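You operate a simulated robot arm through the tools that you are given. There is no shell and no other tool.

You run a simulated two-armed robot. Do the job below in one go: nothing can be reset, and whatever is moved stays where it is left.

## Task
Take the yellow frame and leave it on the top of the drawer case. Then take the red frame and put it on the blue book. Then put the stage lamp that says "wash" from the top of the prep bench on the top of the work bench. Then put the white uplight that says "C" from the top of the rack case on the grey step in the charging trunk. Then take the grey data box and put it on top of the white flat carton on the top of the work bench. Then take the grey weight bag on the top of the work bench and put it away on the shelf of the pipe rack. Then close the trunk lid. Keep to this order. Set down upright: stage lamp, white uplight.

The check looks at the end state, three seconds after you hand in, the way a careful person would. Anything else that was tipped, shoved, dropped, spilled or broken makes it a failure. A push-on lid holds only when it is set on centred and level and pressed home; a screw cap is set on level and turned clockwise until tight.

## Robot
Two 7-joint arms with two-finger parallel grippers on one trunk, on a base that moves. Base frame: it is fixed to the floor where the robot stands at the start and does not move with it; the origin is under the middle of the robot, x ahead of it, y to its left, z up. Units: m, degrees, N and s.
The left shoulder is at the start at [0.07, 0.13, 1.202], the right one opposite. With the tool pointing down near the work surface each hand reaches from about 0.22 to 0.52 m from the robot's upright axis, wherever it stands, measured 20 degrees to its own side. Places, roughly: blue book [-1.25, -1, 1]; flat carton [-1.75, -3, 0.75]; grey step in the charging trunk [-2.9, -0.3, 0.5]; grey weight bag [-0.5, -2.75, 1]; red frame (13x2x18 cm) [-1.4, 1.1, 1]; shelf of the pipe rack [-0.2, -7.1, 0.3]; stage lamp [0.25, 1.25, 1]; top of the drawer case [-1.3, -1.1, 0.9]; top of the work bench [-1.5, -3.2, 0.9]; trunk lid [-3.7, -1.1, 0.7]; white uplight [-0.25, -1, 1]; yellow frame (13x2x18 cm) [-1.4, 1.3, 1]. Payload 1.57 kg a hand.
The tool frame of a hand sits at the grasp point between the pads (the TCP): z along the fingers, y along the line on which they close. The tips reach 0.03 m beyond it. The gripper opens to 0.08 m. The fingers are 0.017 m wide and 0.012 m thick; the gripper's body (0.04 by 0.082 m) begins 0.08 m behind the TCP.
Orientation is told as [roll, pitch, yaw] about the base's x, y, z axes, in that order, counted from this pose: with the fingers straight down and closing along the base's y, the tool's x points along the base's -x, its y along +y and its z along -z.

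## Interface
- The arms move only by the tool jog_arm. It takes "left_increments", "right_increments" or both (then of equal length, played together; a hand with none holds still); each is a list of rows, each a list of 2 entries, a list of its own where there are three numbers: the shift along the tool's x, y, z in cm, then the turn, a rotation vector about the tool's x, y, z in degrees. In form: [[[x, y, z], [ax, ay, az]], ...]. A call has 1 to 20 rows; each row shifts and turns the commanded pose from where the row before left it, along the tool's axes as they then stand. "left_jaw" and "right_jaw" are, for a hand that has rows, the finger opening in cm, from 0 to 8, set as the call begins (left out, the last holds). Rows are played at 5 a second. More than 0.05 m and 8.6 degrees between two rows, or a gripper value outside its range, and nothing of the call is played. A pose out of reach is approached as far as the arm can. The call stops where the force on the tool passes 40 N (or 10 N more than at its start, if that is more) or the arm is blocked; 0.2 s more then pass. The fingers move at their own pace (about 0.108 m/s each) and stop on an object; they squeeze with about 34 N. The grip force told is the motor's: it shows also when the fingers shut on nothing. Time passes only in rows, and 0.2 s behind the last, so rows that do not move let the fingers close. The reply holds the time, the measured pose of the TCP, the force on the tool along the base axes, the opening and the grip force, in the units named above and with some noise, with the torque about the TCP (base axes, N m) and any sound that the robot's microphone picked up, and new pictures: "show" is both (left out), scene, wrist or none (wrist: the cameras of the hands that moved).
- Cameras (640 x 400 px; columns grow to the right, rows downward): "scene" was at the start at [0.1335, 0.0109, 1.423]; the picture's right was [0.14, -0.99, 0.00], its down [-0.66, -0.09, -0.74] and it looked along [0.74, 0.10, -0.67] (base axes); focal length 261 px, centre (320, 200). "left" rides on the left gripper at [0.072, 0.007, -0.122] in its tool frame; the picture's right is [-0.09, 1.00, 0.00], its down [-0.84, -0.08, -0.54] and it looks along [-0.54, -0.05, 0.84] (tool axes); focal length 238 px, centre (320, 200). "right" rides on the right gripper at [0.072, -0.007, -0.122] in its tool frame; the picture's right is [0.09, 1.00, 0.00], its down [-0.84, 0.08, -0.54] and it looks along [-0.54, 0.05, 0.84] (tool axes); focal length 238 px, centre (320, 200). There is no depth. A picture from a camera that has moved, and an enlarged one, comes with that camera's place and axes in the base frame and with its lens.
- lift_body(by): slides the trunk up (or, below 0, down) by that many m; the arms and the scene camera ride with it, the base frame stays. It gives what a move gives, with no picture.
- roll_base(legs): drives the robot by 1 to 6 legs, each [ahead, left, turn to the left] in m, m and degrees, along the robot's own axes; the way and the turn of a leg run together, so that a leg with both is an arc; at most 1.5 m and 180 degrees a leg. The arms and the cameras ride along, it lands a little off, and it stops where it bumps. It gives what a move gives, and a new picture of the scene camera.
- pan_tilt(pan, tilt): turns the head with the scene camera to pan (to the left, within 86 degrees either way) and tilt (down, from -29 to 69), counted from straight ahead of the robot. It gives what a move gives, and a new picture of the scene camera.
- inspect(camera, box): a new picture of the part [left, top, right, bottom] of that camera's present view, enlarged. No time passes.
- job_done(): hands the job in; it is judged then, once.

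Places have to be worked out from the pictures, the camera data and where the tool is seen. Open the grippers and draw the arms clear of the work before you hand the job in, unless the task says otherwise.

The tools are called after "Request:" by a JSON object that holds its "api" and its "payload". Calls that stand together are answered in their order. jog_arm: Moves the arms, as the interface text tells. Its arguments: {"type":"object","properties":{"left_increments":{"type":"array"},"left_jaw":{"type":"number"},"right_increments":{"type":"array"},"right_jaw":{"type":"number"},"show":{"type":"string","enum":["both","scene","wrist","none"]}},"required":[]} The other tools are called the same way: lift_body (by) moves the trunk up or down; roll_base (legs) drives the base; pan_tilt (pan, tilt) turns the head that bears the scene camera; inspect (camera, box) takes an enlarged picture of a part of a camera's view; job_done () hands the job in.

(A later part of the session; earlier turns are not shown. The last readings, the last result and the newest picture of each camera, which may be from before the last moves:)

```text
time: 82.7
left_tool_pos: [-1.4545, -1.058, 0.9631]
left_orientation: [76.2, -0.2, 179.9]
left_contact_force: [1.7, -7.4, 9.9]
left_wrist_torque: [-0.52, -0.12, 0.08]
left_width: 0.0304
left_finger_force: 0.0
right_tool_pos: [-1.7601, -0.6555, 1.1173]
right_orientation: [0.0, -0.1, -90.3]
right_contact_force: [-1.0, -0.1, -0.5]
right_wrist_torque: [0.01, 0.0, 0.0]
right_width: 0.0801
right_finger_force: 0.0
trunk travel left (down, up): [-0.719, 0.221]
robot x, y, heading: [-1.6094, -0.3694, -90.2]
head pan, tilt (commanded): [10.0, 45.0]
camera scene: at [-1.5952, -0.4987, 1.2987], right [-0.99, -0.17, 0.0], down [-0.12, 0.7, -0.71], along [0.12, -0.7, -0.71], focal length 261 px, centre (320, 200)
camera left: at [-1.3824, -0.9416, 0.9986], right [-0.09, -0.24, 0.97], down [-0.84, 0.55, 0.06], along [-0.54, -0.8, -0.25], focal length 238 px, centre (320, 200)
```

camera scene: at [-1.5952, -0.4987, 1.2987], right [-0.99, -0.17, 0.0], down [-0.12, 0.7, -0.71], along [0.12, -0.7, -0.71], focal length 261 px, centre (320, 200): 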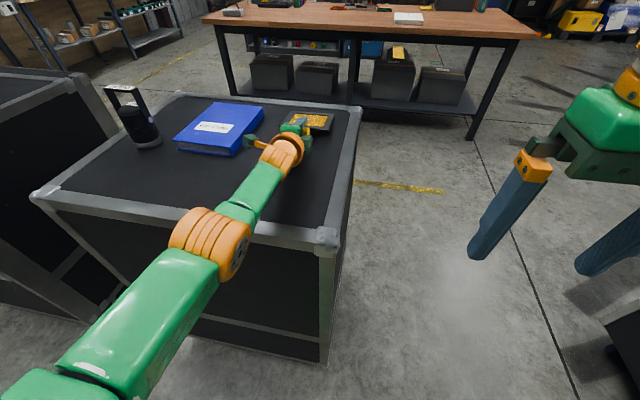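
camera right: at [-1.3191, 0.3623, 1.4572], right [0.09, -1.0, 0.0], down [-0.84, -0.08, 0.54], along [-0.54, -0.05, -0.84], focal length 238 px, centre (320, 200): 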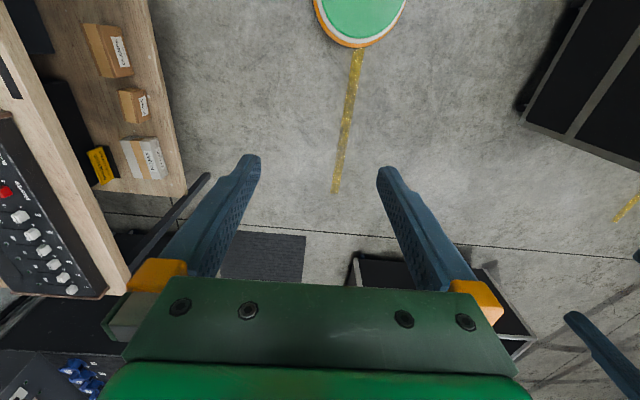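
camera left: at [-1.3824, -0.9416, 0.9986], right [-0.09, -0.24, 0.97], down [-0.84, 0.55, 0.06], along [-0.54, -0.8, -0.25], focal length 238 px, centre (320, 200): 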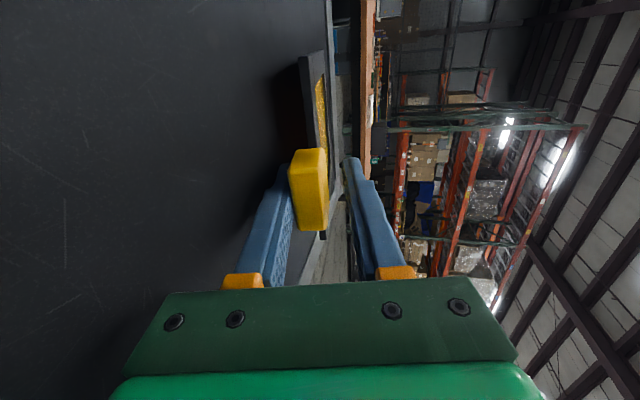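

The lower fingertip reached the surface at 3.0 cm opening and the knob rests on it. I set the jaw to 2.9 and withdraw horizontally backward.

Request:
{"api": "jog_arm", "payload": {"left_increments": [[[0, 0.1, 0], [0, 0, 0]], [[0, -0.36, -1.45], [0, 0, 0]], [[0, -0.36, -1.45], [0, 0, 0]], [[0, -0.36, -1.45], [0, 0, 0]], [[0, -0.36, -1.45], [0, 0, 0]], [[0, 0, 0], [0, 0, 0]]], "left_jaw": 2.9}}

```text
time: 84.1
left_tool_pos: [-1.4534, -1.0015, 0.9619]
left_orientation: [76.1, 0.1, 179.9]
left_contact_force: [0.7, -2.1, 2.2]
left_wrist_torque: [-0.13, -0.01, 0.0]
left_width: 0.0269
left_finger_force: 0.0
right_tool_pos: [-1.7609, -0.6565, 1.1155]
right_orientation: [0.0, -0.1, -90.3]
right_contact_force: [-0.3, -0.7, -0.8]
right_wrist_torque: [0.02, 0.0, 0.01]
right_width: 0.0801
right_finger_force: 0.1
trunk travel left (down, up): [-0.719, 0.221]
robot x, y, heading: [-1.6083, -0.3706, -90.1]
head pan, tilt (commanded): [10.0, 45.0]
camera scene: at [-1.5954, -0.499, 1.2986], right [-0.99, -0.17, 0.0], down [-0.12, 0.7, -0.71], along [0.12, -0.7, -0.71], focal length 261 px, centre (320, 200)
camera left: at [-1.3809, -0.884, 0.9978], right [-0.09, -0.24, 0.97], down [-0.84, 0.55, 0.06], along [-0.54, -0.8, -0.25], focal length 238 px, centre (320, 200)
```

scene: 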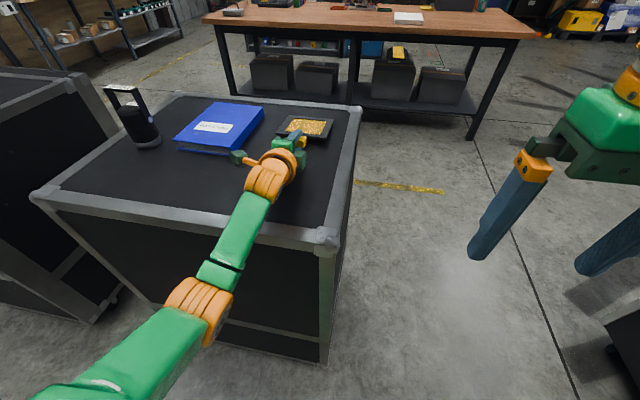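
left: 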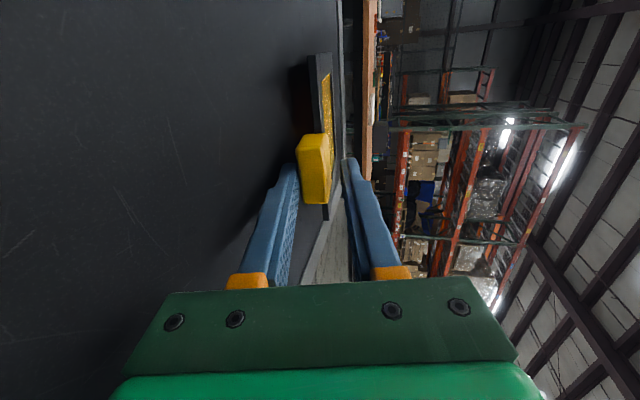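

The knob is still partly on the lower finger and the elbow hangs just before the case front, so I withdraw by backing the base instead of bending the arm.

Request:
{"api": "roll_base", "payload": {"legs": [[-0.05, 0, 0]]}}

Request:
{"api": "inspect", "payload": {"camera": "left", "box": [0, 0, 640, 400]}}

```text
time: 85.0
left_tool_pos: [-1.4526, -0.9528, 0.961]
left_orientation: [76.0, 0.0, 179.9]
left_contact_force: [-0.1, -0.5, 1.6]
left_wrist_torque: [0.18, -0.02, 0.01]
left_width: 0.0261
left_finger_force: 0.0
right_tool_pos: [-1.7596, -0.6092, 1.1164]
right_orientation: [0.0, 0.0, -90.2]
right_contact_force: [-0.3, -0.3, -0.7]
right_wrist_torque: [0.02, -0.01, -0.02]
right_width: 0.0801
right_finger_force: 0.1
trunk travel left (down, up): [-0.719, 0.221]
robot x, y, heading: [-1.6061, -0.3137, -90.4]
head pan, tilt (commanded): [10.0, 45.0]
camera scene: at [-1.5956, -0.4515, 1.2984], right [-0.99, -0.17, 0.0], down [-0.12, 0.7, -0.71], along [0.12, -0.7, -0.71], focal length 261 px, centre (320, 200)
```

scene: 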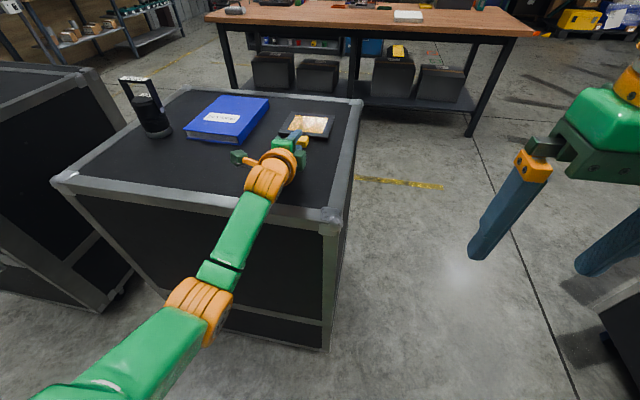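

```text
1.00 times, centred on (320, 200) of left (not enlarged: the box is as wide or as high as the picture)
camera zoom: at [-1.3811, -0.8363, 0.9974], right [-0.09, -0.24, 0.97], down [-0.84, 0.55, 0.06], along [-0.54, -0.8, -0.25], focal length 238 px, centre (320, 200)
```

zoom: 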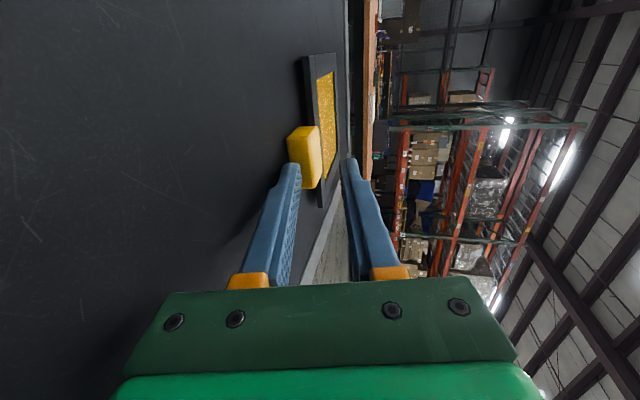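

The knob is nearly off the fingertip. Back another 5 cm.

Request:
{"api": "roll_base", "payload": {"legs": [[-0.06, 0, 0]]}}

Request:
{"api": "inspect", "payload": {"camera": "left", "box": [0, 0, 640, 400]}}

Request:
{"api": "inspect", "payload": {"camera": "scene", "box": [160, 70, 380, 220]}}

```text
time: 86.0
left_tool_pos: [-1.4523, -0.8932, 0.9616]
left_orientation: [76.0, -0.1, 179.8]
left_contact_force: [0.5, -3.0, 1.0]
left_wrist_torque: [-0.27, 0.0, -0.03]
left_width: 0.0265
left_finger_force: 0.0
right_tool_pos: [-1.759, -0.5494, 1.1171]
right_orientation: [0.0, 0.0, -90.3]
right_contact_force: [-1.4, -0.3, -0.5]
right_wrist_torque: [-0.01, 0.01, 0.02]
right_width: 0.0801
right_finger_force: 0.0
trunk travel left (down, up): [-0.719, 0.221]
robot x, y, heading: [-1.6103, -0.257, -90.1]
head pan, tilt (commanded): [10.0, 45.0]
camera scene: at [-1.5952, -0.392, 1.2984], right [-0.99, -0.17, 0.0], down [-0.12, 0.7, -0.71], along [0.12, -0.7, -0.71], focal length 261 px, centre (320, 200)
```

scene: 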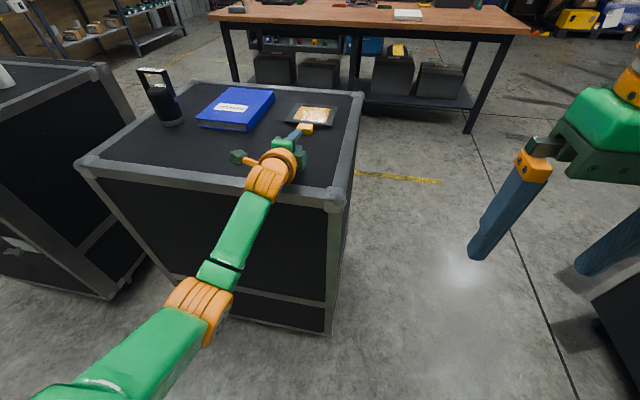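

```text
1.00 times, centred on (320, 200) of left (not enlarged: the box is as wide or as high as the picture)
camera zoom: at [-1.3806, -0.7768, 0.9975], right [-0.09, -0.24, 0.97], down [-0.84, 0.55, 0.06], along [-0.54, -0.8, -0.25], focal length 238 px, centre (320, 200)
```

zoom: 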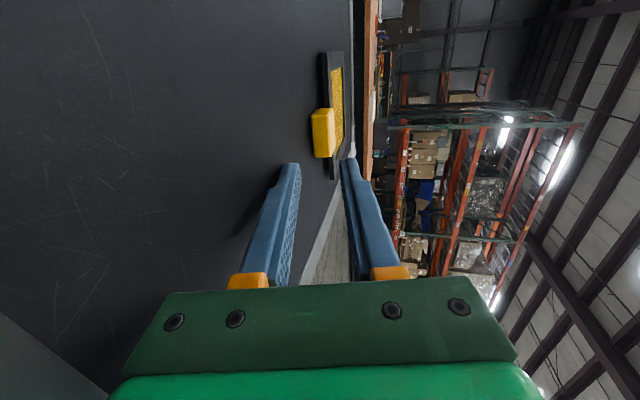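

```text
2.67 times, centred on (270, 145) of scene
camera zoom: at [-1.5952, -0.392, 1.2984], right [-0.99, -0.17, 0.0], down [-0.12, 0.7, -0.71], along [0.12, -0.7, -0.71], focal length 696 px, centre (453, 347)
```

zoom: 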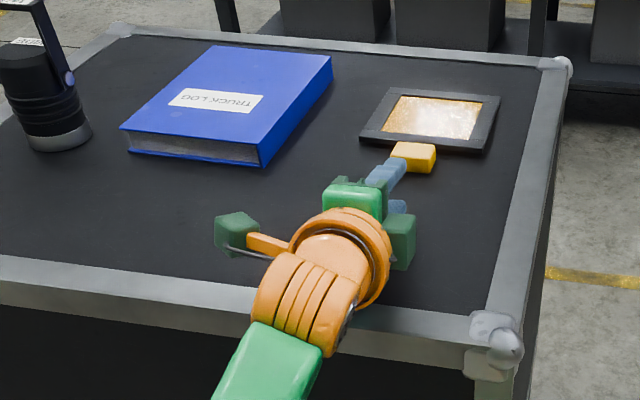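

The yellow frame lies flat on the case, free of the fingers. I raise the trunk, then back off and bring the hand back to pointing down.

Request:
{"api": "lift_body", "payload": {"by": 0.22}}

Request:
{"api": "roll_base", "payload": {"legs": [[-0.42, 0, 0]]}}

Request:
{"api": "jog_arm", "payload": {"left_increments": [[[0, 0, 0], [8, 0, 0]], [[0, 0, -1], [8, 0, 0]], [[0, 0, -1], [8, 0, 0]], [[0, 0, -1], [8, 0, 0]], [[0, 0, -1], [8, 0, 0]], [[0, 0, -1], [8, 0, 0]], [[0, -1, -1], [8, 0, 0]], [[0, -2, -1], [0, 0, 0]], [[0, -2, -1], [0, 0, 0]], [[0, -2, -1], [0, 0, 0]], [[0, -2, -1], [0, 0, 0]], [[0, 0, 0], [0, 0, 0]]], "left_jaw": 4}}

```text
time: 88.3
left_tool_pos: [-1.4544, -0.8933, 1.1819]
left_orientation: [76.0, -0.1, 179.9]
left_contact_force: [-0.5, -0.2, -0.4]
left_wrist_torque: [-0.02, -0.03, -0.02]
left_width: 0.0289
left_finger_force: 0.1
right_tool_pos: [-1.7586, -0.5483, 1.3364]
right_orientation: [0.1, -0.1, -90.4]
right_contact_force: [-0.3, -0.2, 0.3]
right_wrist_torque: [0.0, -0.01, 0.02]
right_width: 0.0798
right_finger_force: 0.0
trunk travel left (down, up): [-0.939, 0.001]
robot x, y, heading: [-1.6075, -0.2623, -90.2]
head pan, tilt (commanded): [10.0, 45.0]
```

```text
time: 90.9
left_tool_pos: [-1.4573, -0.4746, 1.1799]
left_orientation: [75.9, -0.1, 179.4]
left_contact_force: [-0.4, 0.3, 0.5]
left_wrist_torque: [0.02, 0.0, 0.01]
left_width: 0.029
left_finger_force: 0.1
right_tool_pos: [-1.7584, -0.1283, 1.3338]
right_orientation: [0.0, 0.1, -91.0]
right_contact_force: [0.5, -0.1, 0.6]
right_wrist_torque: [-0.01, 0.02, -0.01]
right_width: 0.0798
right_finger_force: 0.1
trunk travel left (down, up): [-0.939, 0.001]
robot x, y, heading: [-1.6043, 0.1641, -90.7]
head pan, tilt (commanded): [10.0, 45.0]
camera scene: at [-1.5927, 0.0272, 1.5183], right [-0.99, -0.16, 0.0], down [-0.11, 0.7, -0.71], along [0.11, -0.7, -0.71], focal length 261 px, centre (320, 200)
```

scene: 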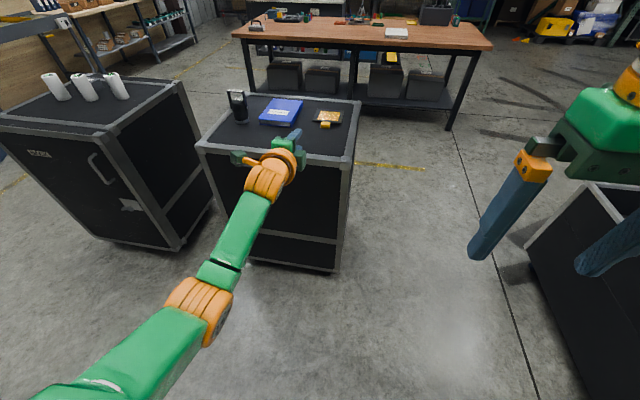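

```text
time: 93.5
left_tool_pos: [-1.4484, -0.3015, 1.2179]
left_orientation: [20.0, 0.0, 179.3]
left_contact_force: [0.1, 0.0, -0.4]
left_wrist_torque: [0.01, -0.01, 0.0]
left_width: 0.0401
left_finger_force: 0.1
left hand out of reach, approached as far as the arm can: row 6, 7
right_tool_pos: [-1.7581, -0.1249, 1.3363]
right_orientation: [0.1, 0.1, -90.9]
right_contact_force: [0.5, -0.1, 0.0]
right_wrist_torque: [0.0, -0.01, 0.0]
right_width: 0.0797
right_finger_force: 0.1
trunk travel left (down, up): [-0.939, 0.001]
robot x, y, heading: [-1.6049, 0.1632, -90.8]
head pan, tilt (commanded): [10.0, 45.0]
camera scene: at [-1.593, 0.03, 1.5185], right [-0.99, -0.16, 0.0], down [-0.11, 0.7, -0.71], along [0.11, -0.7, -0.71], focal length 261 px, centre (320, 200)
camera left: at [-1.3755, -0.2669, 1.335], right [-0.1, -0.93, 0.34], down [-0.83, 0.27, 0.48], along [-0.54, -0.23, -0.81], focal length 238 px, centre (320, 200)
```

scene: 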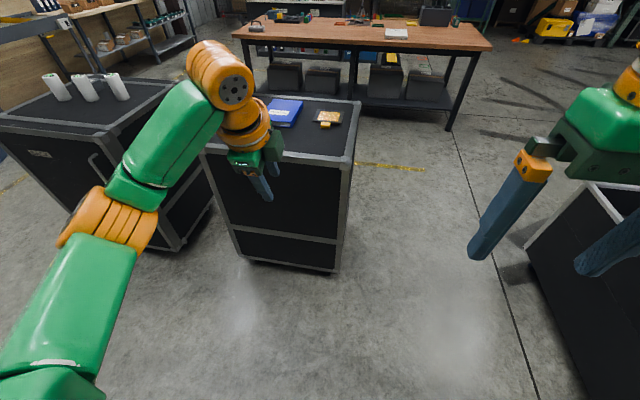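
left: 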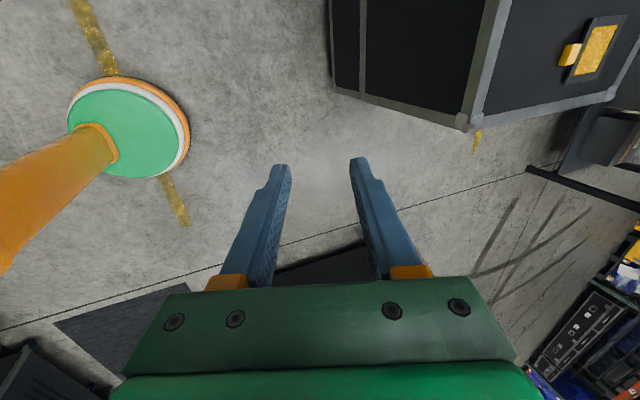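

I straighten the left hand to vertical, then turn the robot around and shift right to face the frames again.

Request:
{"api": "jog_arm", "payload": {"left_increments": [[[0, 0, 0], [6.7, 0, 0]], [[0, 0, 0], [6.7, 0, 0]], [[0, 0, 0], [6.6, 0, 0]], [[0, 0, 0], [0, 0, 0]]], "show": "none"}}

Request:
{"api": "roll_base", "payload": {"legs": [[0, 0, -90], [0, 0, -89.3], [0.2, -0.37, 0]]}}

Request:
{"api": "pan_tilt", "payload": {"pan": 20, "tilt": 45}}

```text
time: 94.5
left_tool_pos: [-1.4482, -0.3011, 1.217]
left_orientation: [0.0, 0.0, 179.4]
left_contact_force: [-0.8, 0.7, -0.2]
left_wrist_torque: [0.0, 0.0, 0.02]
left_width: 0.0402
left_finger_force: 0.0
right_tool_pos: [-1.7587, -0.125, 1.3361]
right_orientation: [-0.1, -0.1, -90.8]
right_contact_force: [0.3, -1.1, 1.0]
right_wrist_torque: [-0.02, 0.02, -0.03]
right_width: 0.0797
right_finger_force: 0.1
trunk travel left (down, up): [-0.939, 0.001]
robot x, y, heading: [-1.6044, 0.1592, -90.9]
head pan, tilt (commanded): [10.0, 45.0]
```

```text
time: 104.8
left_tool_pos: [-1.3805, 0.8194, 1.2188]
left_orientation: [0.1, -0.3, -1.7]
left_contact_force: [-0.1, 0.3, 0.3]
left_wrist_torque: [0.01, -0.01, 0.01]
left_width: 0.0398
left_finger_force: 0.0
right_tool_pos: [-1.0732, 0.6384, 1.3373]
right_orientation: [-0.1, -0.2, 88.1]
right_contact_force: [0.1, -0.2, 0.0]
right_wrist_torque: [0.0, -0.01, -0.01]
right_width: 0.08
right_finger_force: 0.1
trunk travel left (down, up): [-0.939, 0.001]
robot x, y, heading: [-1.2289, 0.3512, 88.4]
head pan, tilt (commanded): [10.0, 45.0]
camera scene: at [-1.2416, 0.4834, 1.5187], right [0.99, 0.14, 0.0], down [0.1, -0.7, -0.71], along [-0.1, 0.7, -0.71], focal length 261 px, centre (320, 200)
```

scene: 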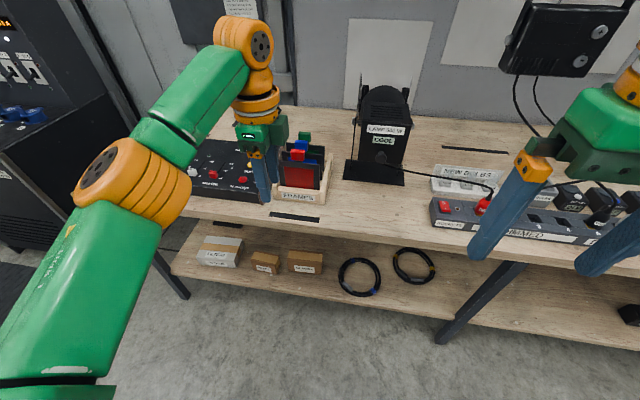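

```text
time: 105.5
left_tool_pos: [-1.3793, 0.8201, 1.2175]
left_orientation: [0.1, -0.1, -1.7]
left_contact_force: [0.0, 0.0, -0.9]
left_wrist_torque: [-0.03, -0.03, 0.0]
left_width: 0.04
left_finger_force: 0.0
right_tool_pos: [-1.0716, 0.6401, 1.3348]
right_orientation: [0.0, 0.0, 88.1]
right_contact_force: [0.0, 1.0, 0.1]
right_wrist_torque: [-0.02, 0.0, 0.0]
right_width: 0.0801
right_finger_force: 0.1
trunk travel left (down, up): [-0.939, 0.001]
robot x, y, heading: [-1.2297, 0.3604, 88.0]
head pan, tilt (commanded): [20.0, 45.0]
camera scene: at [-1.2532, 0.4813, 1.5186], right [0.95, 0.31, 0.0], down [0.22, -0.67, -0.71], along [-0.22, 0.67, -0.71], focal length 261 px, centre (320, 200)
```

scene: 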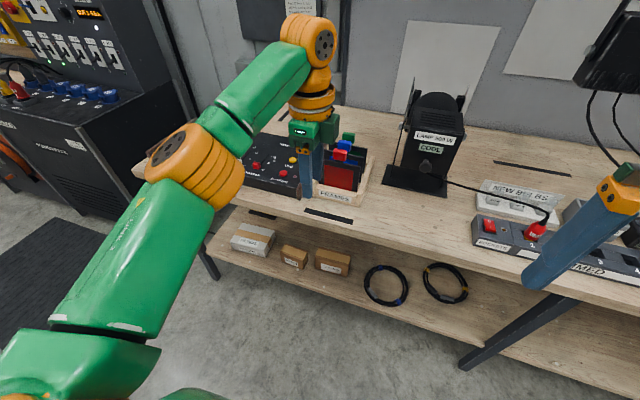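

I correct heading by +1.8° while driving forward 0.27 m, which brings the open fingers above the red knob.

Request:
{"api": "roll_base", "payload": {"legs": [[0.27, 0, 1.8]]}}

Request:
{"api": "inspect", "payload": {"camera": "left", "box": [0, 0, 640, 400]}}

```text
time: 107.4
left_tool_pos: [-1.3856, 1.0815, 1.2182]
left_orientation: [0.3, 0.0, 0.1]
left_contact_force: [0.5, -0.3, 0.9]
left_wrist_torque: [0.01, 0.01, -0.04]
left_width: 0.04
left_finger_force: 0.1
right_tool_pos: [-1.073, 0.9077, 1.3362]
right_orientation: [0.0, -0.3, 89.7]
right_contact_force: [0.1, -0.4, 0.1]
right_wrist_torque: [0.01, 0.01, 0.0]
right_width: 0.0798
right_finger_force: 0.0
trunk travel left (down, up): [-0.939, 0.001]
robot x, y, heading: [-1.2238, 0.6206, 89.6]
head pan, tilt (commanded): [20.0, 45.0]
camera scene: at [-1.2512, 0.7448, 1.519], right [0.94, 0.34, 0.0], down [0.24, -0.66, -0.71], along [-0.24, 0.67, -0.7], focal length 261 px, centre (320, 200)
```

scene: 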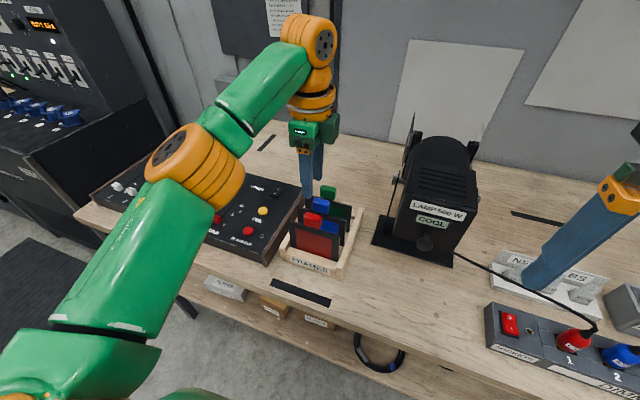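

```text
1.00 times, centred on (320, 200) of left (not enlarged: the box is as wide or as high as the picture)
camera zoom: at [-1.4577, 1.087, 1.342], right [0.09, 1.0, 0.0], down [0.84, -0.08, 0.54], along [0.54, -0.05, -0.84], focal length 238 px, centre (320, 200)
```

zoom: 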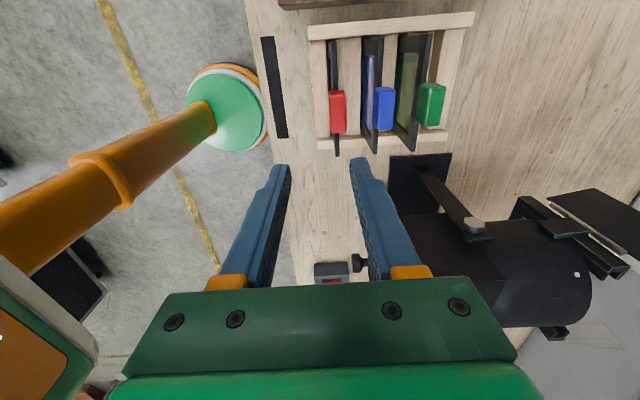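

Red knob computes to ≈[-1.395, 1.102]; TCP is at [-1.386, 1.082]. I shift by 1 cm / 2 cm and lower to z≈1.13 for another check.

Request:
{"api": "jog_arm", "payload": {"left_increments": [[[0.9, 2.0, 0], [0, 0, 0]], [[0, 0, 3], [0, 0, 0]], [[0, 0, 3], [0, 0, 0]], [[0, 0, 2.5], [0, 0, 0]], [[0, 0, 0], [0, 0, 0]]], "left_jaw": 4, "show": "wrist"}}

```text
time: 108.6
left_tool_pos: [-1.3968, 1.1131, 1.1341]
left_orientation: [0.0, 0.0, -0.1]
left_contact_force: [-0.1, -0.6, 0.2]
left_wrist_torque: [0.02, 0.01, 0.0]
left_width: 0.04
left_finger_force: 0.1
left hand out of reach, approached as far as the arm can: row 1, 2, 3, 4
right_tool_pos: [-1.0738, 0.9131, 1.3353]
right_orientation: [0.0, -0.1, 89.7]
right_contact_force: [-0.1, -0.8, -0.3]
right_wrist_torque: [0.03, 0.02, 0.0]
right_width: 0.08
right_finger_force: 0.0
trunk travel left (down, up): [-0.939, 0.001]
robot x, y, heading: [-1.2246, 0.6228, 89.5]
head pan, tilt (commanded): [20.0, 45.0]
camera left: at [-1.4685, 1.119, 1.2563], right [0.09, 1.0, 0.0], down [0.84, -0.08, 0.54], along [0.54, -0.05, -0.84], focal length 238 px, centre (320, 200)
```

left: 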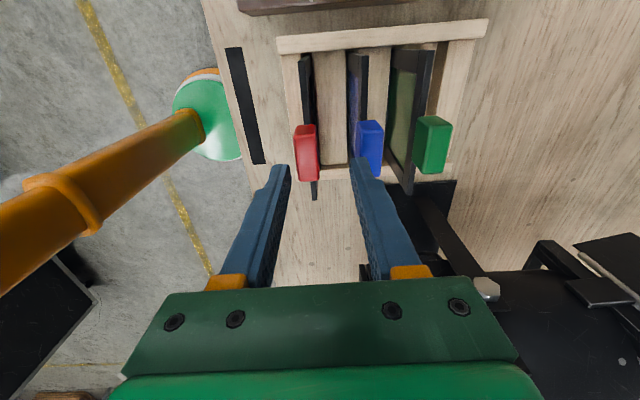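

The hand ended at y=1.113, while the knob is at ≈1.1005, so I back the base 1.2 cm and then descend with the trunk, which keeps the arm posture.

Request:
{"api": "roll_base", "payload": {"legs": [[-0.012, 0, 0]]}}

Request:
{"api": "inspect", "payload": {"camera": "left", "box": [160, 80, 480, 280]}}

```text
time: 109.3
left_tool_pos: [-1.3975, 1.1016, 1.1334]
left_orientation: [-0.2, 0.0, 0.0]
left_contact_force: [0.3, 0.5, 0.0]
left_wrist_torque: [0.02, -0.02, 0.02]
left_width: 0.0401
left_finger_force: 0.0
right_tool_pos: [-1.0725, 0.9026, 1.3355]
right_orientation: [0.0, 0.0, 89.7]
right_contact_force: [1.3, -1.0, -1.1]
right_wrist_torque: [0.01, 0.04, 0.0]
right_width: 0.08
right_finger_force: 0.0
trunk travel left (down, up): [-0.939, 0.001]
robot x, y, heading: [-1.2245, 0.6118, 89.6]
head pan, tilt (commanded): [20.0, 45.0]
camera scene: at [-1.2512, 0.7397, 1.5184], right [0.94, 0.34, 0.0], down [0.24, -0.67, -0.71], along [-0.24, 0.66, -0.71], focal length 261 px, centre (320, 200)
```

scene: 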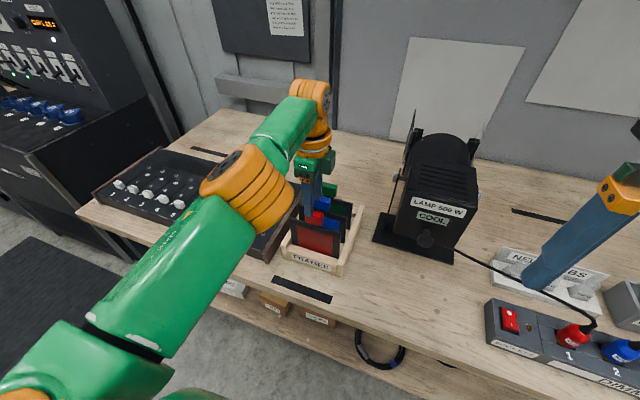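

```text
2.00 times, centred on (320, 180) of left
camera zoom: at [-1.469, 1.1091, 1.2556], right [0.09, 1.0, 0.0], down [0.84, -0.08, 0.54], along [0.54, -0.05, -0.84], focal length 477 px, centre (320, 240)
```

zoom: 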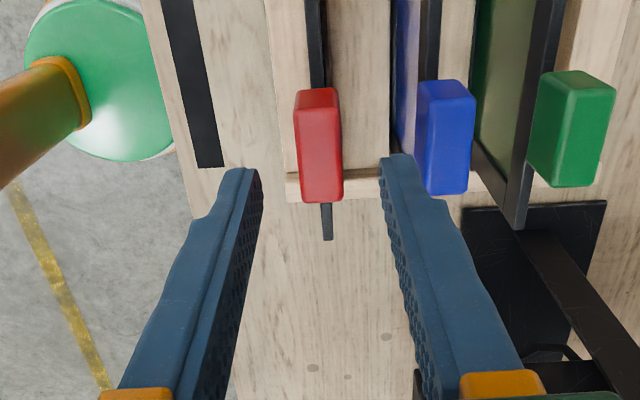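

The red knob is centred. I lower the trunk 6.7 cm so the fingers straddle it.

Request:
{"api": "lift_body", "payload": {"by": -0.067}}

Request:
{"api": "inspect", "payload": {"camera": "left", "box": [160, 80, 480, 280]}}

```text
time: 110.4
left_tool_pos: [-1.3991, 1.1006, 1.0674]
left_orientation: [-0.1, -0.1, 0.1]
left_contact_force: [-0.5, -0.2, -1.3]
left_wrist_torque: [0.03, 0.01, 0.0]
left_width: 0.0402
left_finger_force: 0.0
right_tool_pos: [-1.0738, 0.8997, 1.2689]
right_orientation: [0.0, -0.1, 89.7]
right_contact_force: [-0.5, 0.5, 0.5]
right_wrist_torque: [-0.01, 0.01, -0.01]
right_width: 0.08
right_finger_force: 0.0
trunk travel left (down, up): [-0.872, 0.068]
robot x, y, heading: [-1.2256, 0.6111, 89.8]
head pan, tilt (commanded): [20.0, 45.0]
```

```text
2.00 times, centred on (320, 180) of left
camera zoom: at [-1.4692, 1.1067, 1.1896], right [0.09, 1.0, 0.0], down [0.84, -0.08, 0.54], along [0.54, -0.05, -0.84], focal length 477 px, centre (320, 240)
```

zoom: 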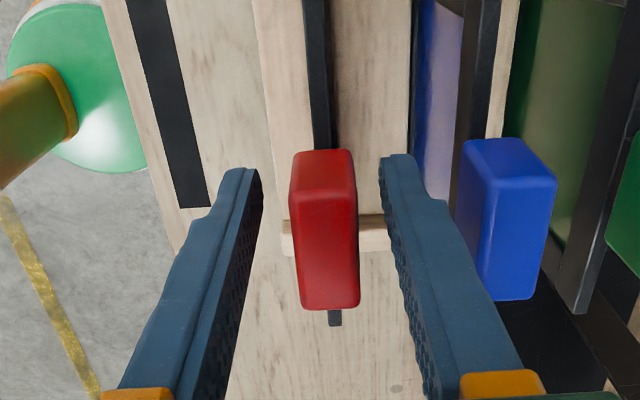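

Well centred; close on the red knob.

Request:
{"api": "jog_arm", "payload": {"left_increments": [[[0, 0, 0], [0, 0, 0]], [[0, 0, 0], [0, 0, 0]], [[0, 0, 0], [0, 0, 0]], [[0, 0, 0], [0, 0, 0]]], "left_jaw": 0, "show": "none"}}

Request:
{"api": "lift_body", "payload": {"by": 0.067}}

```text
time: 111.4
left_tool_pos: [-1.3973, 1.1002, 1.0675]
left_orientation: [-0.2, 0.0, 0.0]
left_contact_force: [-0.6, 1.5, 4.1]
left_wrist_torque: [0.1, 0.03, -0.03]
left_width: 0.0173
left_finger_force: 32.7
right_tool_pos: [-1.0738, 0.9009, 1.2685]
right_orientation: [0.0, -0.1, 89.7]
right_contact_force: [0.1, -0.6, 0.0]
right_wrist_torque: [0.02, -0.05, 0.01]
right_width: 0.0801
right_finger_force: 0.1
trunk travel left (down, up): [-0.872, 0.068]
robot x, y, heading: [-1.2194, 0.613, 89.8]
head pan, tilt (commanded): [20.0, 45.0]
```

```text
time: 112.5
left_tool_pos: [-1.3969, 1.1004, 1.134]
left_orientation: [-0.1, -0.1, 0.1]
left_contact_force: [0.2, -0.1, -0.6]
left_wrist_torque: [0.01, -0.03, 0.0]
left_width: 0.0175
left_finger_force: 32.8
right_tool_pos: [-1.0737, 0.9009, 1.3354]
right_orientation: [0.0, -0.2, 89.8]
right_contact_force: [-0.1, -0.6, 0.5]
right_wrist_torque: [-0.02, 0.0, -0.01]
right_width: 0.0801
right_finger_force: 0.0
trunk travel left (down, up): [-0.939, 0.001]
robot x, y, heading: [-1.2254, 0.6096, 89.7]
head pan, tilt (commanded): [20.0, 45.0]
```

Held (1.75 cm, 33 N) and up 6.7 cm. I lift 6 cm more with the arm and look.

Request:
{"api": "jog_arm", "payload": {"left_increments": [[[0, 0, -1.5], [0, 0, 0]], [[0, 0, -1.5], [0, 0, 0]], [[0, 0, -1.5], [0, 0, 0]], [[0, 0, -1.5], [0, 0, 0]], [[0, 0, 0], [0, 0, 0]]]}}

```text
time: 113.7
left_tool_pos: [-1.4033, 1.0926, 1.1861]
left_orientation: [-0.2, 0.1, 0.0]
left_contact_force: [-0.2, -0.2, 0.0]
left_wrist_torque: [0.02, 0.0, 0.01]
left_width: 0.0176
left_finger_force: 32.5
left hand out of reach, approached as far as the arm can: row 2, 4
right_tool_pos: [-1.0732, 0.9004, 1.3365]
right_orientation: [-0.1, -0.1, 89.7]
right_contact_force: [0.5, 0.3, -0.4]
right_wrist_torque: [-0.02, 0.01, 0.02]
right_width: 0.0798
right_finger_force: 0.1
trunk travel left (down, up): [-0.939, 0.001]
robot x, y, heading: [-1.2262, 0.6086, 90.0]
head pan, tilt (commanded): [20.0, 45.0]
camera scene: at [-1.2514, 0.7379, 1.5185], right [0.94, 0.34, 0.0], down [0.24, -0.67, -0.71], along [-0.24, 0.66, -0.71], focal length 261 px, centre (320, 200)
camera left: at [-1.4755, 1.1, 1.308], right [0.09, 1.0, 0.0], down [0.84, -0.08, 0.54], along [0.54, -0.05, -0.84], focal length 238 px, centre (320, 200)
```

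scene: 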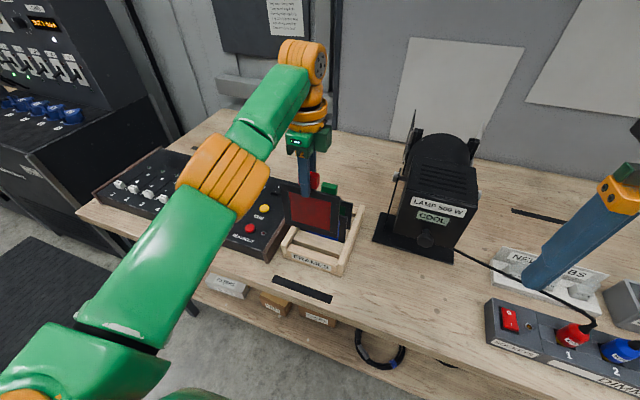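
left: 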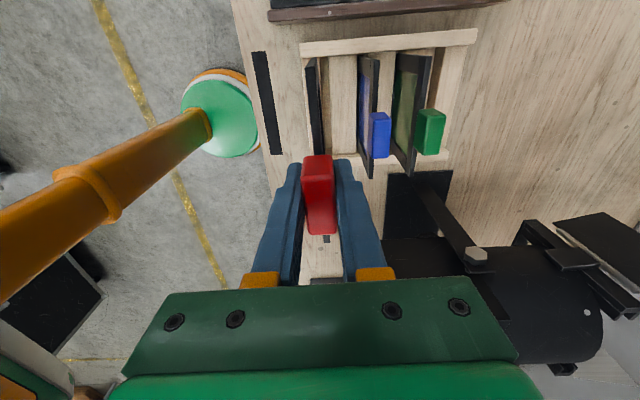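

The red frame is clear of the rack (bottom ≈1.03). I back off and turn around to the drawer case again.

Request:
{"api": "roll_base", "payload": {"legs": [[-0.45, 0, 0], [0, 0, 90], [0, 0, 89.8]]}}

Request:
{"api": "pan_tilt", "payload": {"pan": 10, "tilt": 40}}

```text
time: 124.1
left_tool_pos: [-1.0408, -0.32, 1.1866]
left_orientation: [-0.1, -0.1, -179.3]
left_contact_force: [-0.4, 0.3, -0.8]
left_wrist_torque: [0.0, -0.02, 0.0]
left_width: 0.0177
left_finger_force: 32.5
right_tool_pos: [-1.374, -0.1319, 1.3351]
right_orientation: [0.0, -0.1, -89.5]
right_contact_force: [0.0, 0.9, 0.5]
right_wrist_torque: [-0.04, 0.0, -0.02]
right_width: 0.08
right_finger_force: 0.0
trunk travel left (down, up): [-0.939, 0.001]
robot x, y, heading: [-1.2243, 0.1571, -89.6]
head pan, tilt (commanded): [20.0, 45.0]
camera scene: at [-1.1973, 0.0319, 1.5185], right [-0.94, -0.35, 0.0], down [-0.25, 0.66, -0.71], along [0.25, -0.66, -0.71], focal length 261 px, centre (320, 200)
```

scene: 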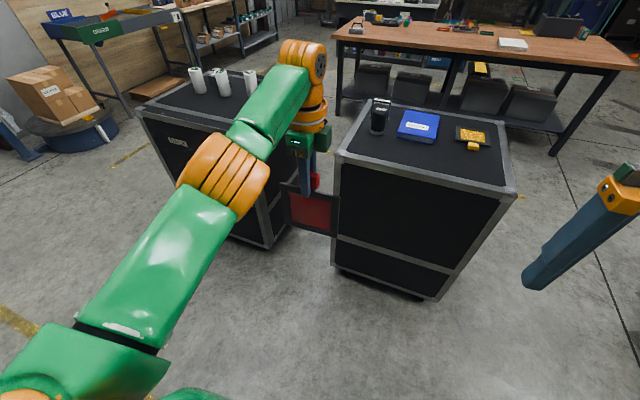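

```text
time: 124.8
left_tool_pos: [-1.0391, -0.32, 1.1862]
left_orientation: [-0.1, -0.1, -179.2]
left_contact_force: [-0.3, 0.5, -0.3]
left_wrist_torque: [-0.01, 0.0, 0.0]
left_width: 0.0175
left_finger_force: 32.0
right_tool_pos: [-1.3736, -0.1331, 1.3364]
right_orientation: [-0.1, -0.1, -89.5]
right_contact_force: [0.1, -0.9, -0.9]
right_wrist_torque: [-0.01, 0.0, -0.02]
right_width: 0.08
right_finger_force: 0.1
trunk travel left (down, up): [-0.939, 0.001]
robot x, y, heading: [-1.2269, 0.1616, -89.4]
head pan, tilt (commanded): [10.0, 40.0]
camera scene: at [-1.21, 0.0244, 1.5258], right [-0.98, -0.19, 0.0], down [-0.12, 0.63, -0.77], along [0.14, -0.75, -0.64], focal length 261 px, centre (320, 200)
```

scene: 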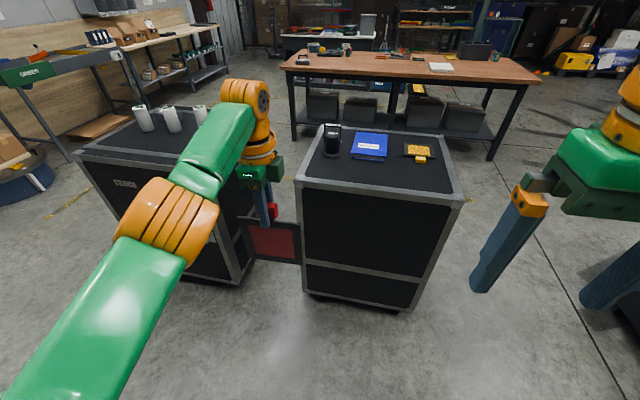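

I enlarge the case top to fix the book's corners.

Request:
{"api": "inspect", "payload": {"camera": "scene", "box": [290, 115, 470, 225]}}

```text
3.56 times, centred on (380, 170) of scene
camera zoom: at [-1.21, 0.0244, 1.5258], right [-0.98, -0.19, 0.0], down [-0.12, 0.63, -0.77], along [0.14, -0.75, -0.64], focal length 928 px, centre (107, 307)
```

zoom: 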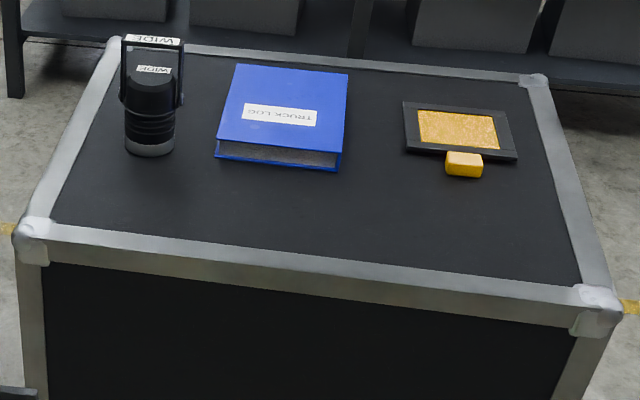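

Book spans x≈-1.16…-1.315, y≈-0.998…-1.209, top ≈0.947; the "WIDE" lamp stands at ≈[-1.07, -1.02]. I shift right so the left hand lines up with the book, lower the trunk and pitch the hand to near horizontal.

Request:
{"api": "roll_base", "payload": {"legs": [[0, -0.17, -0.5]]}}

Request:
{"api": "lift_body", "payload": {"by": -0.2}}

Request:
{"api": "jog_arm", "payload": {"left_increments": [[[0, 0, -0.5], [-8, 0, 0]], [[0, 0, -0.5], [-8, 0, 0]], [[0, 0, -0.5], [-8, 0, 0]], [[0, 0, -0.5], [-8, 0, 0]], [[0, 0, 0], [-8, 0, 0]], [[0, 0, 0], [-8, 0, 0]], [[0, 0, 0], [-8, 0, 0]], [[0, 0, 0], [-8, 0, 0]], [[0, 0, 0], [-8, 0, 0]], [[0, 0, 0], [-7, 0, 0]], [[0, 0, 0], [0, 0, 0]]]}}

```text
time: 126.3
left_tool_pos: [-1.2073, -0.3218, 1.1852]
left_orientation: [-0.2, -0.1, -179.7]
left_contact_force: [0.4, 0.2, -2.0]
left_wrist_torque: [-0.02, 0.06, 0.05]
left_width: 0.0175
left_finger_force: 32.4
right_tool_pos: [-1.538, -0.1316, 1.3363]
right_orientation: [-0.1, -0.2, -89.9]
right_contact_force: [0.4, 0.0, 0.3]
right_wrist_torque: [0.03, 0.05, 0.02]
right_width: 0.0802
right_finger_force: 0.1
trunk travel left (down, up): [-0.939, 0.001]
robot x, y, heading: [-1.3944, 0.1549, -89.9]
head pan, tilt (commanded): [10.0, 40.0]
camera scene: at [-1.3734, 0.023, 1.5257], right [-0.98, -0.18, 0.0], down [-0.12, 0.63, -0.77], along [0.13, -0.75, -0.64], focal length 261 px, centre (320, 200)
```

scene: 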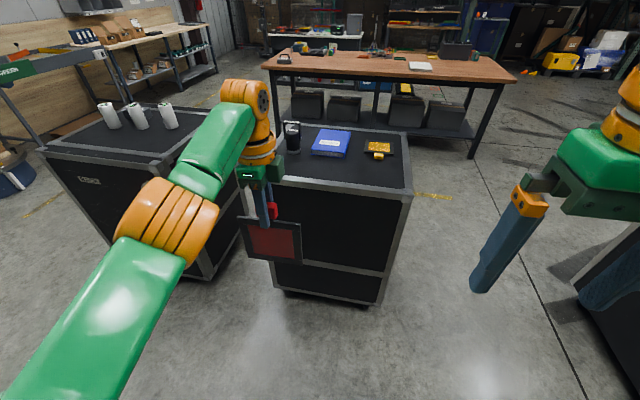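

```text
time: 128.4
left_tool_pos: [-1.2125, -0.3222, 0.9859]
left_orientation: [-0.2, 0.0, -179.7]
left_contact_force: [0.8, -0.2, -0.3]
left_wrist_torque: [-0.01, 0.0, 0.02]
left_width: 0.0174
left_finger_force: 32.0
right_tool_pos: [-1.5415, -0.132, 1.1366]
right_orientation: [0.0, -0.2, -90.0]
right_contact_force: [0.1, 0.4, -0.4]
right_wrist_torque: [0.0, 0.0, -0.03]
right_width: 0.0798
right_finger_force: 0.0
trunk travel left (down, up): [-0.739, 0.201]
robot x, y, heading: [-1.3954, 0.155, -89.7]
head pan, tilt (commanded): [10.0, 40.0]
```

```text
time: 130.8
left_tool_pos: [-1.2114, -0.3177, 1.0038]
left_orientation: [78.8, -0.1, -179.7]
left_contact_force: [-0.4, 0.2, -0.7]
left_wrist_torque: [0.05, 0.0, 0.01]
left_width: 0.0175
left_finger_force: 32.7
right_tool_pos: [-1.5419, -0.1334, 1.1365]
right_orientation: [0.0, -0.1, -89.9]
right_contact_force: [0.2, 0.1, 0.3]
right_wrist_torque: [-0.01, 0.02, 0.01]
right_width: 0.0799
right_finger_force: 0.1
trunk travel left (down, up): [-0.739, 0.201]
robot x, y, heading: [-1.3975, 0.1552, -89.9]
head pan, tilt (commanded): [10.0, 40.0]
camera scene: at [-1.3789, 0.023, 1.3258], right [-0.98, -0.18, 0.0], down [-0.11, 0.63, -0.77], along [0.14, -0.75, -0.64], focal length 261 px, centre (320, 200)
camera left: at [-1.1397, -0.2, 1.0348], right [-0.09, -0.19, 0.98], down [-0.84, 0.54, 0.03], along [-0.54, -0.82, -0.21], focal length 238 px, centre (320, 200)
```

scene: 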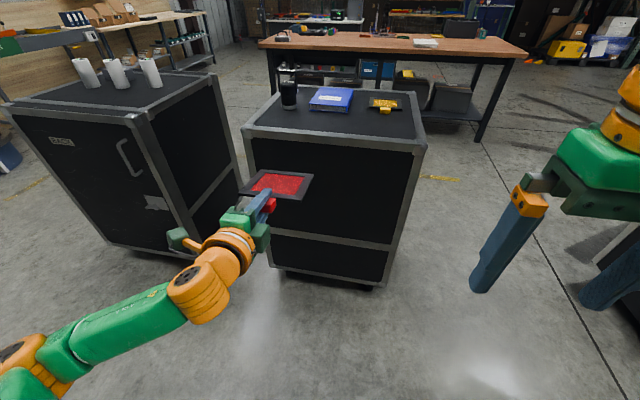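
left: 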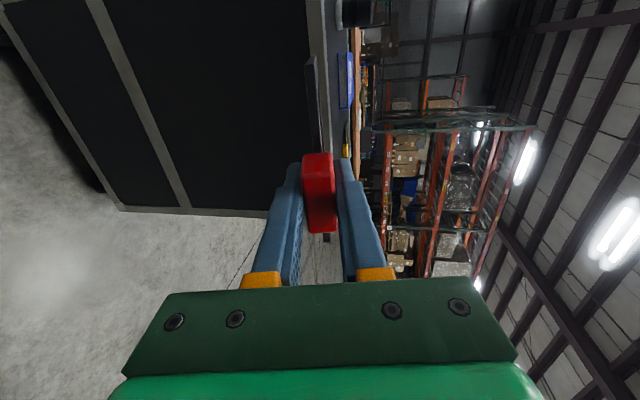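

The hand is near horizontal (11° down). I raise it 12 cm and extend it 20 cm forward so the elbow rises, before driving to the case.

Request:
{"api": "jog_arm", "payload": {"left_increments": [[[0, 2.94, -0.57], [0, 0, 0]], [[0, 2.94, -0.57], [0, 0, 0]], [[0, 2.94, -0.57], [0, 0, 0]], [[0, 2.94, -0.57], [0, 0, 0]], [[0, 0.76, 3.92], [0, 0, 0]], [[0, 0.76, 3.92], [0, 0, 0]], [[0, 0.76, 3.92], [0, 0, 0]], [[0, 0.76, 3.92], [0, 0, 0]], [[0, 0.76, 3.92], [0, 0, 0]], [[0, 0, 0], [0, 0, 0]]]}}

```text
time: 133.0
left_tool_pos: [-1.2112, -0.5186, 1.1271]
left_orientation: [78.9, 0.0, -179.8]
left_contact_force: [0.6, 0.2, 0.0]
left_wrist_torque: [0.06, -0.05, 0.01]
left_width: 0.0174
left_finger_force: 32.4
right_tool_pos: [-1.5425, -0.1328, 1.1358]
right_orientation: [0.0, 0.0, -89.9]
right_contact_force: [0.1, 0.9, 0.8]
right_wrist_torque: [-0.03, 0.0, -0.03]
right_width: 0.0801
right_finger_force: 0.2
trunk travel left (down, up): [-0.739, 0.201]
robot x, y, heading: [-1.3941, 0.1586, -89.9]
head pan, tilt (commanded): [10.0, 40.0]
camera scene: at [-1.3785, 0.0235, 1.3258], right [-0.98, -0.18, 0.0], down [-0.11, 0.63, -0.77], along [0.14, -0.75, -0.64], focal length 261 px, centre (320, 200)
camera left: at [-1.1395, -0.4003, 1.1559], right [-0.09, -0.19, 0.98], down [-0.84, 0.54, 0.03], along [-0.54, -0.82, -0.21], focal length 238 px, centre (320, 200)
```

scene: 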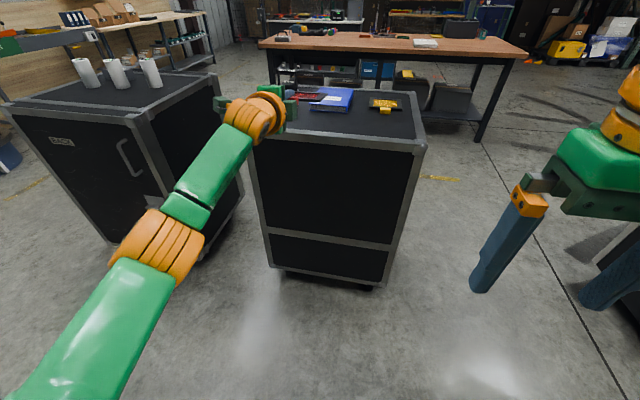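
left: 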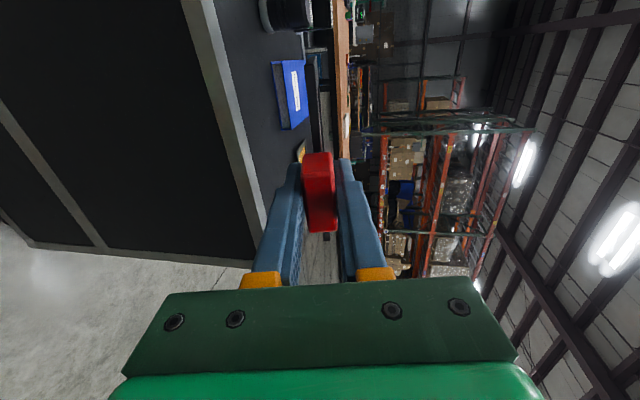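

I drive 0.52 m forward and 3 cm right so the frame is above the book at z≈1.13.

Request:
{"api": "roll_base", "payload": {"legs": [[0.522, -0.032, 0]]}}

Request:
{"api": "pan_tilt", "payload": {"pan": 10, "tilt": 50}}

```text
time: 136.0
left_tool_pos: [-1.2393, -1.026, 1.126]
left_orientation: [78.9, -0.1, -179.6]
left_contact_force: [0.3, -0.2, -1.0]
left_wrist_torque: [0.06, 0.01, -0.01]
left_width: 0.0175
left_finger_force: 32.5
right_tool_pos: [-1.5731, -0.6389, 1.1363]
right_orientation: [-0.1, -0.1, -89.8]
right_contact_force: [-1.0, -0.2, 0.3]
right_wrist_torque: [-0.04, 0.0, -0.01]
right_width: 0.0798
right_finger_force: 0.0
trunk travel left (down, up): [-0.739, 0.201]
robot x, y, heading: [-1.4232, -0.3463, -89.5]
head pan, tilt (commanded): [10.0, 40.0]
camera scene: at [-1.4087, -0.4837, 1.3259], right [-0.98, -0.18, 0.0], down [-0.11, 0.63, -0.77], along [0.14, -0.75, -0.64], focal length 261 px, centre (320, 200)
```

scene: 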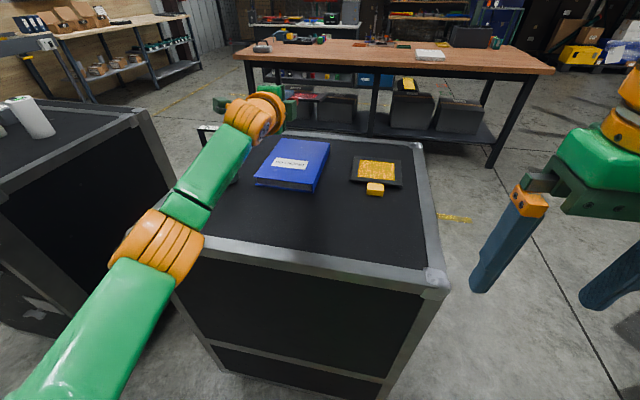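

```text
time: 136.7
left_tool_pos: [-1.2404, -1.0267, 1.1243]
left_orientation: [78.9, -0.1, -179.6]
left_contact_force: [0.8, 0.2, -2.0]
left_wrist_torque: [0.11, -0.02, 0.02]
left_width: 0.0175
left_finger_force: 31.9
right_tool_pos: [-1.5726, -0.6411, 1.1368]
right_orientation: [0.0, 0.0, -89.8]
right_contact_force: [-0.4, 0.3, 0.7]
right_wrist_torque: [-0.03, 0.03, 0.0]
right_width: 0.0798
right_finger_force: 0.0
trunk travel left (down, up): [-0.739, 0.201]
robot x, y, heading: [-1.4221, -0.3494, -89.6]
head pan, tilt (commanded): [10.0, 50.0]
camera scene: at [-1.4102, -0.4772, 1.3116], right [-0.98, -0.18, 0.0], down [-0.14, 0.75, -0.64], along [0.11, -0.63, -0.77], focal length 261 px, centre (320, 200)
```

scene: 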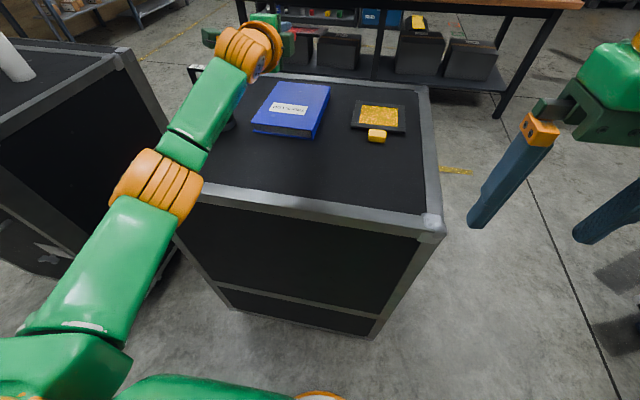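

The frame is over the book (book ≈x -1.15…-1.31, y -0.995…-1.205). I lower 11.5 cm and add 1.5 cm forward.

Request:
{"api": "jog_arm", "payload": {"left_increments": [[[0, -2.84, 0.55], [0, 0, 0]], [[0, -2.84, 0.55], [0, 0, 0]], [[0, -2.84, 0.55], [0, 0, 0]], [[0, -2.74, 0.53], [0, 0, 0]], [[0, 0.29, 1.47], [0, 0, 0]], [[0, 0, 0], [0, 0, 0]]]}}

```text
time: 138.1
left_tool_pos: [-1.2397, -1.0404, 1.0105]
left_orientation: [78.9, 0.1, -179.6]
left_contact_force: [-0.5, -0.4, -0.2]
left_wrist_torque: [0.08, 0.01, 0.01]
left_width: 0.0174
left_finger_force: 32.4
right_tool_pos: [-1.5726, -0.6417, 1.1371]
right_orientation: [0.0, -0.1, -89.8]
right_contact_force: [-0.5, -0.2, 0.5]
right_wrist_torque: [0.01, 0.02, -0.01]
right_width: 0.0803
right_finger_force: 0.1
trunk travel left (down, up): [-0.739, 0.201]
robot x, y, heading: [-1.4246, -0.3555, -89.8]
head pan, tilt (commanded): [10.0, 50.0]
camera scene: at [-1.41, -0.4768, 1.3116], right [-0.98, -0.18, 0.0], down [-0.14, 0.75, -0.64], along [0.11, -0.63, -0.77], focal length 261 px, centre (320, 200)
camera left: at [-1.1688, -0.922, 1.0407], right [-0.09, -0.19, 0.98], down [-0.84, 0.54, 0.03], along [-0.53, -0.82, -0.21], focal length 238 px, centre (320, 200)
```

scene: 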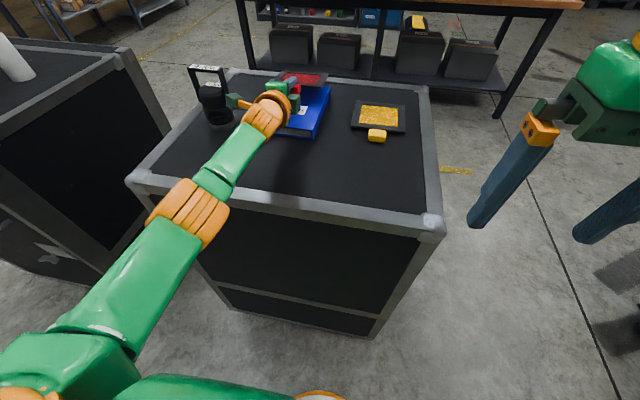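
left: 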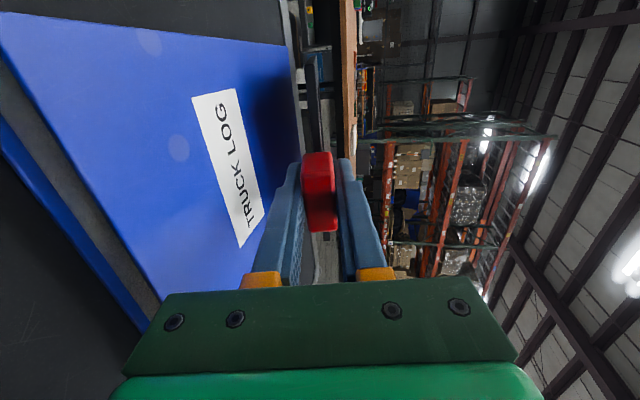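

Let me enlarge the scene view to check lamp clearance and frame-to-book alignment.

Request:
{"api": "inspect", "payload": {"camera": "scene", "box": [160, 50, 360, 180]}}

```text
3.08 times, centred on (260, 115) of scene
camera zoom: at [-1.41, -0.4768, 1.3116], right [-0.98, -0.18, 0.0], down [-0.14, 0.75, -0.64], along [0.11, -0.63, -0.77], focal length 803 px, centre (505, 462)
```

zoom: 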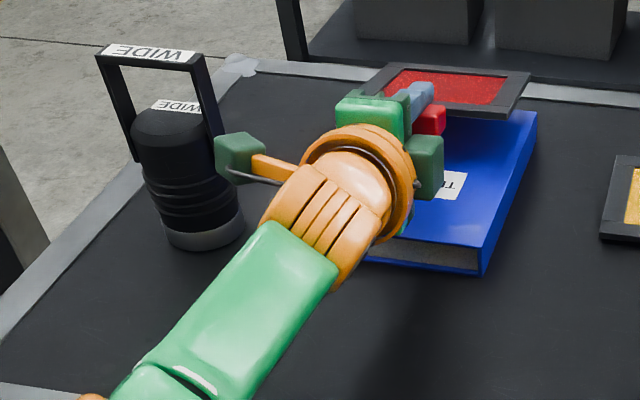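

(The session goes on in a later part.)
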